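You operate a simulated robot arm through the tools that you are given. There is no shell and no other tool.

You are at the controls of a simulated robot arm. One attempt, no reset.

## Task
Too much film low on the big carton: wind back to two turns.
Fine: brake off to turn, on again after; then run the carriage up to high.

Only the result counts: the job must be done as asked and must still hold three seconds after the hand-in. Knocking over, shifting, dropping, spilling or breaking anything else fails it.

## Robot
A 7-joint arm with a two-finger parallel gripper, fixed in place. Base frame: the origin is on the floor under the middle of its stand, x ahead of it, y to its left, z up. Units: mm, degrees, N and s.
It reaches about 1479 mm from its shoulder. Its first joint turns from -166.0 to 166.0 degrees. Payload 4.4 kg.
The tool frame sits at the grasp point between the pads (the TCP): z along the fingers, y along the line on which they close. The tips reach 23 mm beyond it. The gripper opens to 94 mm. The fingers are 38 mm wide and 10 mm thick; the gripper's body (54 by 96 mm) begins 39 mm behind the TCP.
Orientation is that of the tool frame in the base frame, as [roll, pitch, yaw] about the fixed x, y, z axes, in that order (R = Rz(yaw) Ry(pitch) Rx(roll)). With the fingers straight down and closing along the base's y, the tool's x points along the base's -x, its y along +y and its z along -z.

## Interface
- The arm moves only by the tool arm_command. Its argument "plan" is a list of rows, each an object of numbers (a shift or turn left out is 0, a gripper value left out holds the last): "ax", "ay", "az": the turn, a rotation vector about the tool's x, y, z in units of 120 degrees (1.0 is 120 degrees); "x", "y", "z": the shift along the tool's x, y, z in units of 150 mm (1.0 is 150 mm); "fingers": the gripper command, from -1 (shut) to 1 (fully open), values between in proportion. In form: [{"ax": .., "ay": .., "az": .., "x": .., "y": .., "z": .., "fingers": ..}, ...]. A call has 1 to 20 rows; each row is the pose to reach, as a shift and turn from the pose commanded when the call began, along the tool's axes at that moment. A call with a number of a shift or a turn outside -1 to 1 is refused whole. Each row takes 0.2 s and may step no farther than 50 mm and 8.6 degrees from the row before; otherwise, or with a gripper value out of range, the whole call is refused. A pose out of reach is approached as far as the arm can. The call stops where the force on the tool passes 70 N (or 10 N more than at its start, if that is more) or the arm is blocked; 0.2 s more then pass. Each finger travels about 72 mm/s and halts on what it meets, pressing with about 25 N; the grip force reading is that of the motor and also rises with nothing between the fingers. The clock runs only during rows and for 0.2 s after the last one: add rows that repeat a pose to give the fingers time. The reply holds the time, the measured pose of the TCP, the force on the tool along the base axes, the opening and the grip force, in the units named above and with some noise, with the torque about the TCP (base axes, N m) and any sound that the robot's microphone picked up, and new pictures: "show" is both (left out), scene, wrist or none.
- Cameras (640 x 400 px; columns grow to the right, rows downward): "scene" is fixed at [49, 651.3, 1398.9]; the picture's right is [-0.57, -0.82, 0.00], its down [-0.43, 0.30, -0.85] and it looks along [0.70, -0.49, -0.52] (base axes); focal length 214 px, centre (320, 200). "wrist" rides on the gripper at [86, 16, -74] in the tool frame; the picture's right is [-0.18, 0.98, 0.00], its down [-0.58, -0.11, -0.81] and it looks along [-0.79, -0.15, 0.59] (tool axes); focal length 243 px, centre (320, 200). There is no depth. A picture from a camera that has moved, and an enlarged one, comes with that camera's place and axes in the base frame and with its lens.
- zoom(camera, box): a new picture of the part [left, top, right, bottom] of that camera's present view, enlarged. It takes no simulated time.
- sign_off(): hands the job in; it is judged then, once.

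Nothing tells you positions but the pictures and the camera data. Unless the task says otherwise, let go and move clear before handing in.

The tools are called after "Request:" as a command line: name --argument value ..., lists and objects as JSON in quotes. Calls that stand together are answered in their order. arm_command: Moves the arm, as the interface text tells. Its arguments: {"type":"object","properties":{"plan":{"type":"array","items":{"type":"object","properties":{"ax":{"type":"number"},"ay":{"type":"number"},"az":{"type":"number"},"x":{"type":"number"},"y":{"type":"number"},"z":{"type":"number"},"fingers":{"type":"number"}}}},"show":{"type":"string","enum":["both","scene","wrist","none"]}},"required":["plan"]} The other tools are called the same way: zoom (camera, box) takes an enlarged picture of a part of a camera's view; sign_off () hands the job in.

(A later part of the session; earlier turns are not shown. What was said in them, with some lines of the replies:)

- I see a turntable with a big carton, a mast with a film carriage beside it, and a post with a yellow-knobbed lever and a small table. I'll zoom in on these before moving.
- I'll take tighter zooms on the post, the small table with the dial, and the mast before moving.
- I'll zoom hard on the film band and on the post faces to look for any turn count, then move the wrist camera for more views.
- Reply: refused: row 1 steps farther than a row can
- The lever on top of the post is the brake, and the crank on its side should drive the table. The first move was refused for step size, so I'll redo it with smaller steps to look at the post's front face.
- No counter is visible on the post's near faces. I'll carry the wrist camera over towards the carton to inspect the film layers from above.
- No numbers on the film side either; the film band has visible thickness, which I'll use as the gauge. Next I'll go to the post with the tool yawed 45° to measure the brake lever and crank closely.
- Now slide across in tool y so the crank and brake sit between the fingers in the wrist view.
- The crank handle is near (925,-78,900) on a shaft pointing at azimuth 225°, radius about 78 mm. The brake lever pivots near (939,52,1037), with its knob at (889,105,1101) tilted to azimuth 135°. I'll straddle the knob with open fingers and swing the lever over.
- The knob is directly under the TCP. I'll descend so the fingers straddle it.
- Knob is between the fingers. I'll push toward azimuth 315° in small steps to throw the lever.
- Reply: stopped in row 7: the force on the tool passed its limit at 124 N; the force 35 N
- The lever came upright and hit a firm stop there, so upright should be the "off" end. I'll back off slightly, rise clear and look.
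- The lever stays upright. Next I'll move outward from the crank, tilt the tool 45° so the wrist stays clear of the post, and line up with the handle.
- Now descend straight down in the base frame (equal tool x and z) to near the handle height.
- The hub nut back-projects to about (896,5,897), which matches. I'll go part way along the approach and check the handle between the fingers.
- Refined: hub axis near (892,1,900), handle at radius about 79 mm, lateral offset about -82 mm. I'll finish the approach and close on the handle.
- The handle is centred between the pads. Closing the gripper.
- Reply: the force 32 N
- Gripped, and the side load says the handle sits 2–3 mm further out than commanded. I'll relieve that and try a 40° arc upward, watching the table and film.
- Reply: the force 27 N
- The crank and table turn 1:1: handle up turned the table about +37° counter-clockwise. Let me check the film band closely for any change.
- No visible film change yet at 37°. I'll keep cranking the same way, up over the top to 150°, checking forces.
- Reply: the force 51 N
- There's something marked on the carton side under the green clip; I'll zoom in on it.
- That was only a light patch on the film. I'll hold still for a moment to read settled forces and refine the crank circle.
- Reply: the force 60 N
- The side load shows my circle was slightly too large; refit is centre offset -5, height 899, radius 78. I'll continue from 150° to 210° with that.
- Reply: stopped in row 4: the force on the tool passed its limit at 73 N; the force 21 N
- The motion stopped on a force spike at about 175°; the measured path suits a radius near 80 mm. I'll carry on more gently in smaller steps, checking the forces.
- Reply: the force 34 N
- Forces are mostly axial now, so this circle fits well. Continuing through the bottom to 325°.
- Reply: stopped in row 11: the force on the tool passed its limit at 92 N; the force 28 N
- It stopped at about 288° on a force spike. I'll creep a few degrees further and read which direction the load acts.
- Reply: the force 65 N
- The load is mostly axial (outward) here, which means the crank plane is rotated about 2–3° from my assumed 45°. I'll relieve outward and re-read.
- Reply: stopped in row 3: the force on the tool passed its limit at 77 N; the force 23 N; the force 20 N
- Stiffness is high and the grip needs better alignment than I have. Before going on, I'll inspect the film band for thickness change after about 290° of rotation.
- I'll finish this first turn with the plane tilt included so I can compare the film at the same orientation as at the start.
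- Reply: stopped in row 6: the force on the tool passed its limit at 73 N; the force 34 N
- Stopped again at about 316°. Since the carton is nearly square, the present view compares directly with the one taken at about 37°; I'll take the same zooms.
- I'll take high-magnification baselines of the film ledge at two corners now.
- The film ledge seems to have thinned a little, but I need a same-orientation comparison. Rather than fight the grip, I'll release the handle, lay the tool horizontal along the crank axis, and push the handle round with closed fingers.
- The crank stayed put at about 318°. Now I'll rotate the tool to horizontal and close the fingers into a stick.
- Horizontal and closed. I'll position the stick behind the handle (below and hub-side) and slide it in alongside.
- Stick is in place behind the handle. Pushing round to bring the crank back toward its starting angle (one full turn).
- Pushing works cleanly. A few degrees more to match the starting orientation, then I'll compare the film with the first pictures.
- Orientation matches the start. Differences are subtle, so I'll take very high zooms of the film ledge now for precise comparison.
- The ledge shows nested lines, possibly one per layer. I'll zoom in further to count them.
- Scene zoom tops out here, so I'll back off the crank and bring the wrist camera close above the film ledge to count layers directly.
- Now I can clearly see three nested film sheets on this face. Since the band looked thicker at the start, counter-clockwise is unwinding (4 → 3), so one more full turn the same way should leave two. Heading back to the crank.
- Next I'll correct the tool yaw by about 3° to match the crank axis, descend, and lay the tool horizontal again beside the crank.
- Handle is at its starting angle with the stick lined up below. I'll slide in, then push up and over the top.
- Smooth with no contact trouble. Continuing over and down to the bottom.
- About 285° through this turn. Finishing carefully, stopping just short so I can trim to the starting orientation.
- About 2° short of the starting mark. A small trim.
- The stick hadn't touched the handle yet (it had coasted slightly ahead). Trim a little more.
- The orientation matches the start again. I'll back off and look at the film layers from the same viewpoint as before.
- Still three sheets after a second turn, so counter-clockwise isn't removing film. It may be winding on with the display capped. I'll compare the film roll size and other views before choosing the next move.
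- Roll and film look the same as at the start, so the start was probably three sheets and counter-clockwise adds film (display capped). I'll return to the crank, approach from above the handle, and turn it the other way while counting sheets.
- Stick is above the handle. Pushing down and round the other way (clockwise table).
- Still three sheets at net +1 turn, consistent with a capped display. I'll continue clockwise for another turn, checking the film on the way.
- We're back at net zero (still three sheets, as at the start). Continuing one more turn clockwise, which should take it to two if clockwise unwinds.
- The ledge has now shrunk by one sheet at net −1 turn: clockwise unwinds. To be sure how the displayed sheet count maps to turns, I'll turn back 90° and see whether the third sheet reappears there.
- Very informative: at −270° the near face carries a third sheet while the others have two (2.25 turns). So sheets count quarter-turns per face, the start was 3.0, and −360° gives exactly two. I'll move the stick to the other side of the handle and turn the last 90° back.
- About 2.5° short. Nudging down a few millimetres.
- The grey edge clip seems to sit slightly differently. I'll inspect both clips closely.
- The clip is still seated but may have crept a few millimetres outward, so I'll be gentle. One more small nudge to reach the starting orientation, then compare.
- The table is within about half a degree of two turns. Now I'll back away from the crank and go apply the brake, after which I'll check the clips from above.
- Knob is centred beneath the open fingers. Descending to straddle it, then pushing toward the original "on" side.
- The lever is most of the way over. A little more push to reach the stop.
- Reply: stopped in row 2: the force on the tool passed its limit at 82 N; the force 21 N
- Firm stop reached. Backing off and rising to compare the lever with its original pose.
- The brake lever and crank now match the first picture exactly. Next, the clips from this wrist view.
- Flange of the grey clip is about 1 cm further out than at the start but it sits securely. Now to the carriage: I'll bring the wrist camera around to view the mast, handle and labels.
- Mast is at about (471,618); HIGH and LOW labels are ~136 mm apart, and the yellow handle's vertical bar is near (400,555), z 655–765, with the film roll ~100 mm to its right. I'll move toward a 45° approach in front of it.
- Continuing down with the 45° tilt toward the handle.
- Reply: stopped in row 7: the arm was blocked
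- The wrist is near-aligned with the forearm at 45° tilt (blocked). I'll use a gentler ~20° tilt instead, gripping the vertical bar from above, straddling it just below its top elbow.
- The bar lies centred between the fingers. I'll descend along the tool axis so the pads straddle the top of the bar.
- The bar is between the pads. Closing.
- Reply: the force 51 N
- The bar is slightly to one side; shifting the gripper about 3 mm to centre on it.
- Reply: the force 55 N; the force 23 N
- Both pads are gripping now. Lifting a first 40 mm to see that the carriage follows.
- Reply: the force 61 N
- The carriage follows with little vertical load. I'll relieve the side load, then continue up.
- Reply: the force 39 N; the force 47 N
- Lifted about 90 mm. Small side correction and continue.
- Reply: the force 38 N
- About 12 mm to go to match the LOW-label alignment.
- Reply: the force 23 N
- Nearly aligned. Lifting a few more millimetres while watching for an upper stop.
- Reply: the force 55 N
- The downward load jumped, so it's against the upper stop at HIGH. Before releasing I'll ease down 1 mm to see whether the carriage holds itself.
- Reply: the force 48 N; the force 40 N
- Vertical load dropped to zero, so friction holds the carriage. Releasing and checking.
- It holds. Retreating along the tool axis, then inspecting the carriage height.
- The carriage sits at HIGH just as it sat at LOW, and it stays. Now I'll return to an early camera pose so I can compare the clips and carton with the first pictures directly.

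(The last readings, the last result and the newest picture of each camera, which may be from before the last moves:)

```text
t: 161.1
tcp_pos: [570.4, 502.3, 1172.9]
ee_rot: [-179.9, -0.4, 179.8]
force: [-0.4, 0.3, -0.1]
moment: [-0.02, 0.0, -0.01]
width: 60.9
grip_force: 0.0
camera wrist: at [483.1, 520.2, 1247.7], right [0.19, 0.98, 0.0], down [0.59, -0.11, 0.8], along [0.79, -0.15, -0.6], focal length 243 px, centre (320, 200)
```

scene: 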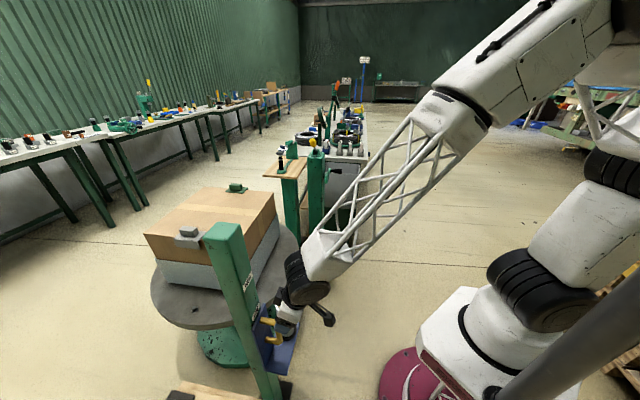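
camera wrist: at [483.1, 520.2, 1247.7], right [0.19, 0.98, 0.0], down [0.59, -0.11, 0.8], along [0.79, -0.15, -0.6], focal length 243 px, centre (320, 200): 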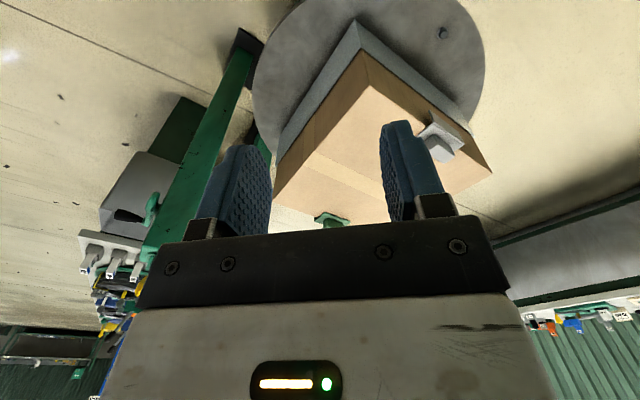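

Request:
arm_command --plan '[{"x": -0.15, "y": -0.25, "z": -0.08}, {"x": -0.3, "y": -0.5, "z": -0.16}, {"x": -0.473, "y": -0.747, "z": -0.233}, {"x": -0.473, "y": -0.747, "z": -0.233}]' --show "wrist"

Request:
zoom --camera "wrist" --box '[440, 40, 560, 160]'

Request:
zoom --camera "wrist" --box '[330, 160, 410, 220]'

Request:
zoom --camera "wrist" --box '[270, 0, 420, 140]'

```text
t: 162.1
tcp_pos: [639.9, 391.1, 1208.7]
ee_rot: [180.0, -0.3, 179.8]
force: [-0.2, -0.9, -0.5]
moment: [0.04, 0.0, 0.04]
width: 60.9
grip_force: 0.1
camera wrist: at [553.2, 408.8, 1283.7], right [0.19, 0.98, 0.0], down [0.59, -0.11, 0.8], along [0.79, -0.15, -0.6], focal length 243 px, centre (320, 200)
```

wrist: 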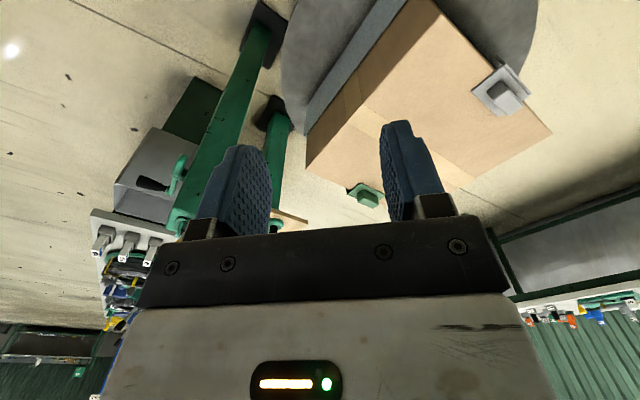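

```text
3.33 times, centred on (500, 100) of wrist
camera zoom: at [553.2, 408.8, 1283.7], right [0.19, 0.98, 0.0], down [0.59, -0.11, 0.8], along [0.79, -0.15, -0.6], focal length 809 px, centre (-280, 533)
```

zoom: 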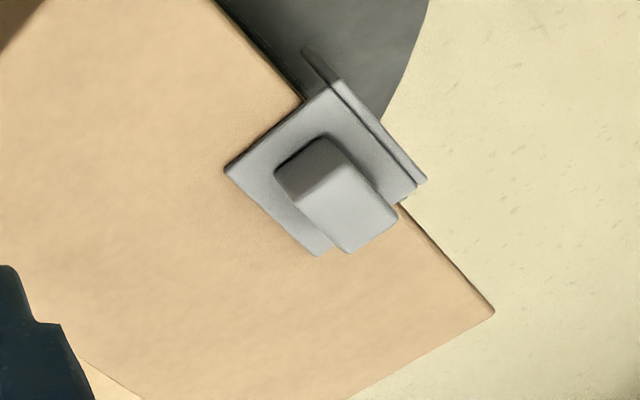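

```text
6.67 times, centred on (370, 190) of wrist
camera zoom: at [553.2, 408.8, 1283.7], right [0.19, 0.98, 0.0], down [0.59, -0.11, 0.8], along [0.79, -0.15, -0.6], focal length 1618 px, centre (-13, 267)
```

zoom: 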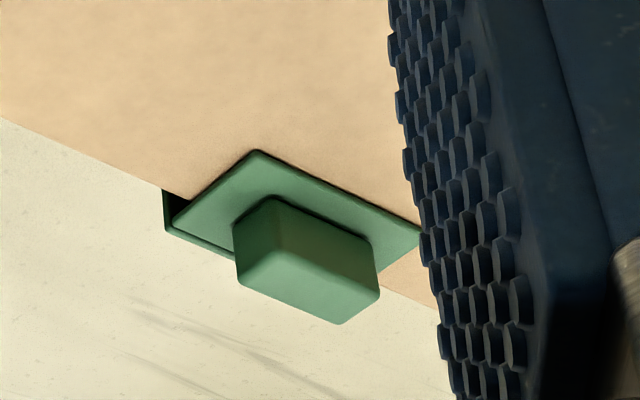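

```text
2.86 times, centred on (345, 70) of wrist
camera zoom: at [553.2, 408.8, 1283.7], right [0.19, 0.98, 0.0], down [0.59, -0.11, 0.8], along [0.79, -0.15, -0.6], focal length 693 px, centre (249, 571)
```

zoom: 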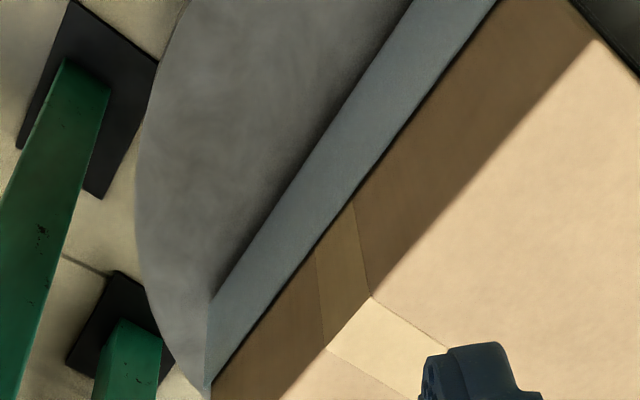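

Everything matches the first view; the grey clip is only ~7 mm out from its original place and firmly seated. Final check of the film sheets, crank, brake and carriage.

Request:
zoom --camera "scene" --box '[154, 250, 174, 262]'

Request:
zoom --camera "scene" --box '[262, 206, 282, 218]'

Request:
zoom --camera "wrist" --box '[300, 115, 330, 140]'

Request:
zoom --camera "scene" --box '[200, 215, 330, 400]'

Request:
zoom --camera "scene" --box '[290, 135, 340, 185]'

```text
16.00 times, centred on (164, 256) of scene
camera zoom: at [49.0, 651.3, 1398.9], right [-0.57, -0.82, 0.0], down [-0.43, 0.3, -0.85], along [0.7, -0.49, -0.52], focal length 3432 px, centre (2816, -696)
```

zoom: 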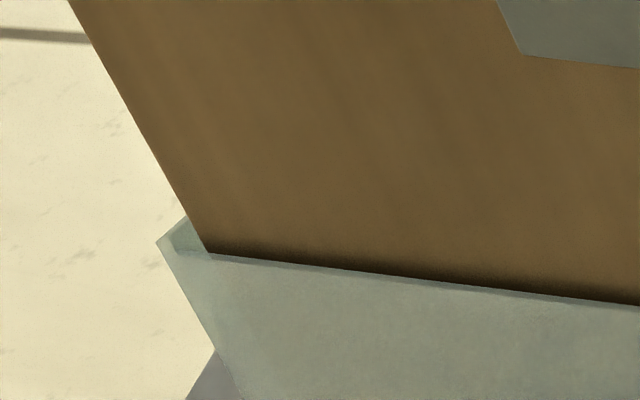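

```text
16.00 times, centred on (272, 212) of scene
camera zoom: at [49.0, 651.3, 1398.9], right [-0.57, -0.82, 0.0], down [-0.43, 0.3, -0.85], along [0.7, -0.49, -0.52], focal length 3432 px, centre (1088, 8)
```

zoom: 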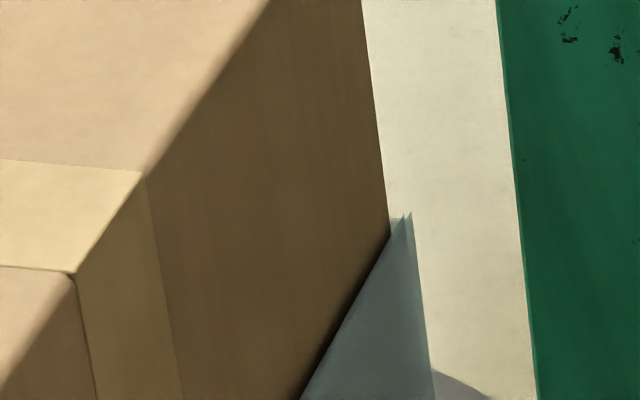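

```text
16.00 times, centred on (315, 128) of wrist
camera zoom: at [553.2, 408.8, 1283.7], right [0.19, 0.98, 0.0], down [0.59, -0.11, 0.8], along [0.79, -0.15, -0.6], focal length 3882 px, centre (400, 1360)
```

zoom: 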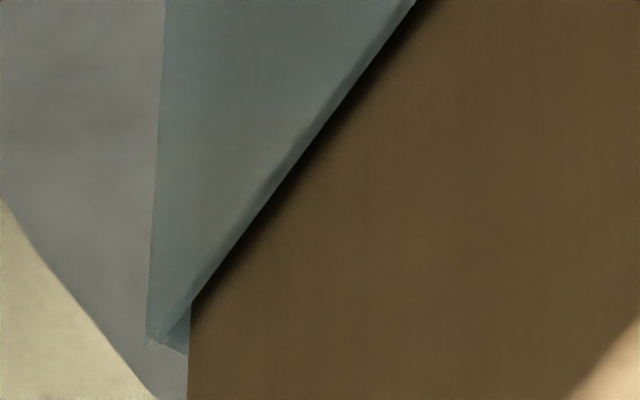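

```text
2.16 times, centred on (265, 308) of scene
camera zoom: at [49.0, 651.3, 1398.9], right [-0.57, -0.82, 0.0], down [-0.43, 0.3, -0.85], along [0.7, -0.49, -0.52], focal length 464 px, centre (439, -32)
```

zoom: 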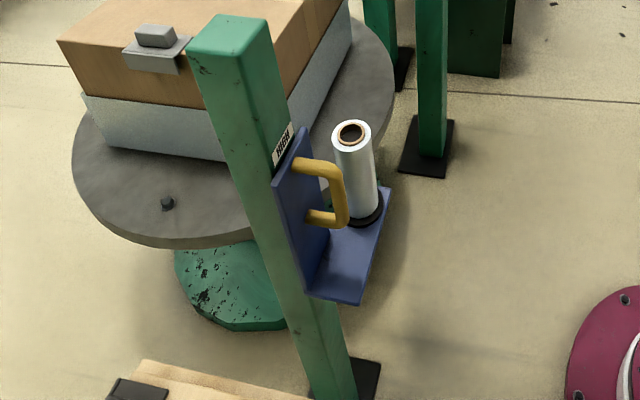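

```text
8.00 times, centred on (315, 160) of scene
camera zoom: at [49.0, 651.3, 1398.9], right [-0.57, -0.82, 0.0], down [-0.43, 0.3, -0.85], along [0.7, -0.49, -0.52], focal length 1716 px, centre (360, 520)
```

zoom: 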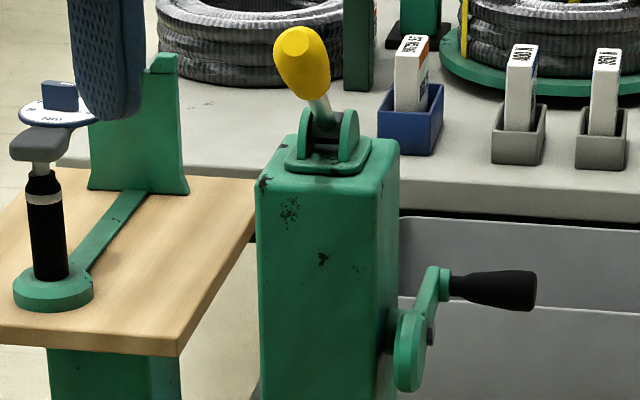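

Final state as I see it:
- **Film:** two sheets show on every carton face I can see.
- **Brake and crank:** both match their first pictures, with the brake back on.
- **Carriage:** it is holding at HIGH.
- **Arm:** clear of everything.
- **Grey clip:** it slid about 7 mm outward during the turning and is still seated.

Handing in.

Request:
sign_off

```text
The job is handed in.
```

I've handed the job in. The film is back to two turns, the brake is on again, and the carriage is at HIGH. I don't have the judge's verdict.

- **Film:** it started at three turns. I first turned the table the wrong way and wound on two extra turns, then wound all of that back off. Two sheets now show on the faces I could see; I didn't check the back of the carton. The table is within about 1° of where it started.
- **Brake:** I pushed it off before turning, then back to its stop. Lever and crank now look the same as in the first picture.
- **Carriage:** I lifted it to its upper stop, level with the HIGH label. It stayed there when I let go.
- **Grey clip on the carton:** it slid about 7 mm outward during the turning. It is still firmly seated and I left it where it was. This is the one thing that could count as shifted. The green clip still looks seated, but I had no starting measurement to compare it with.
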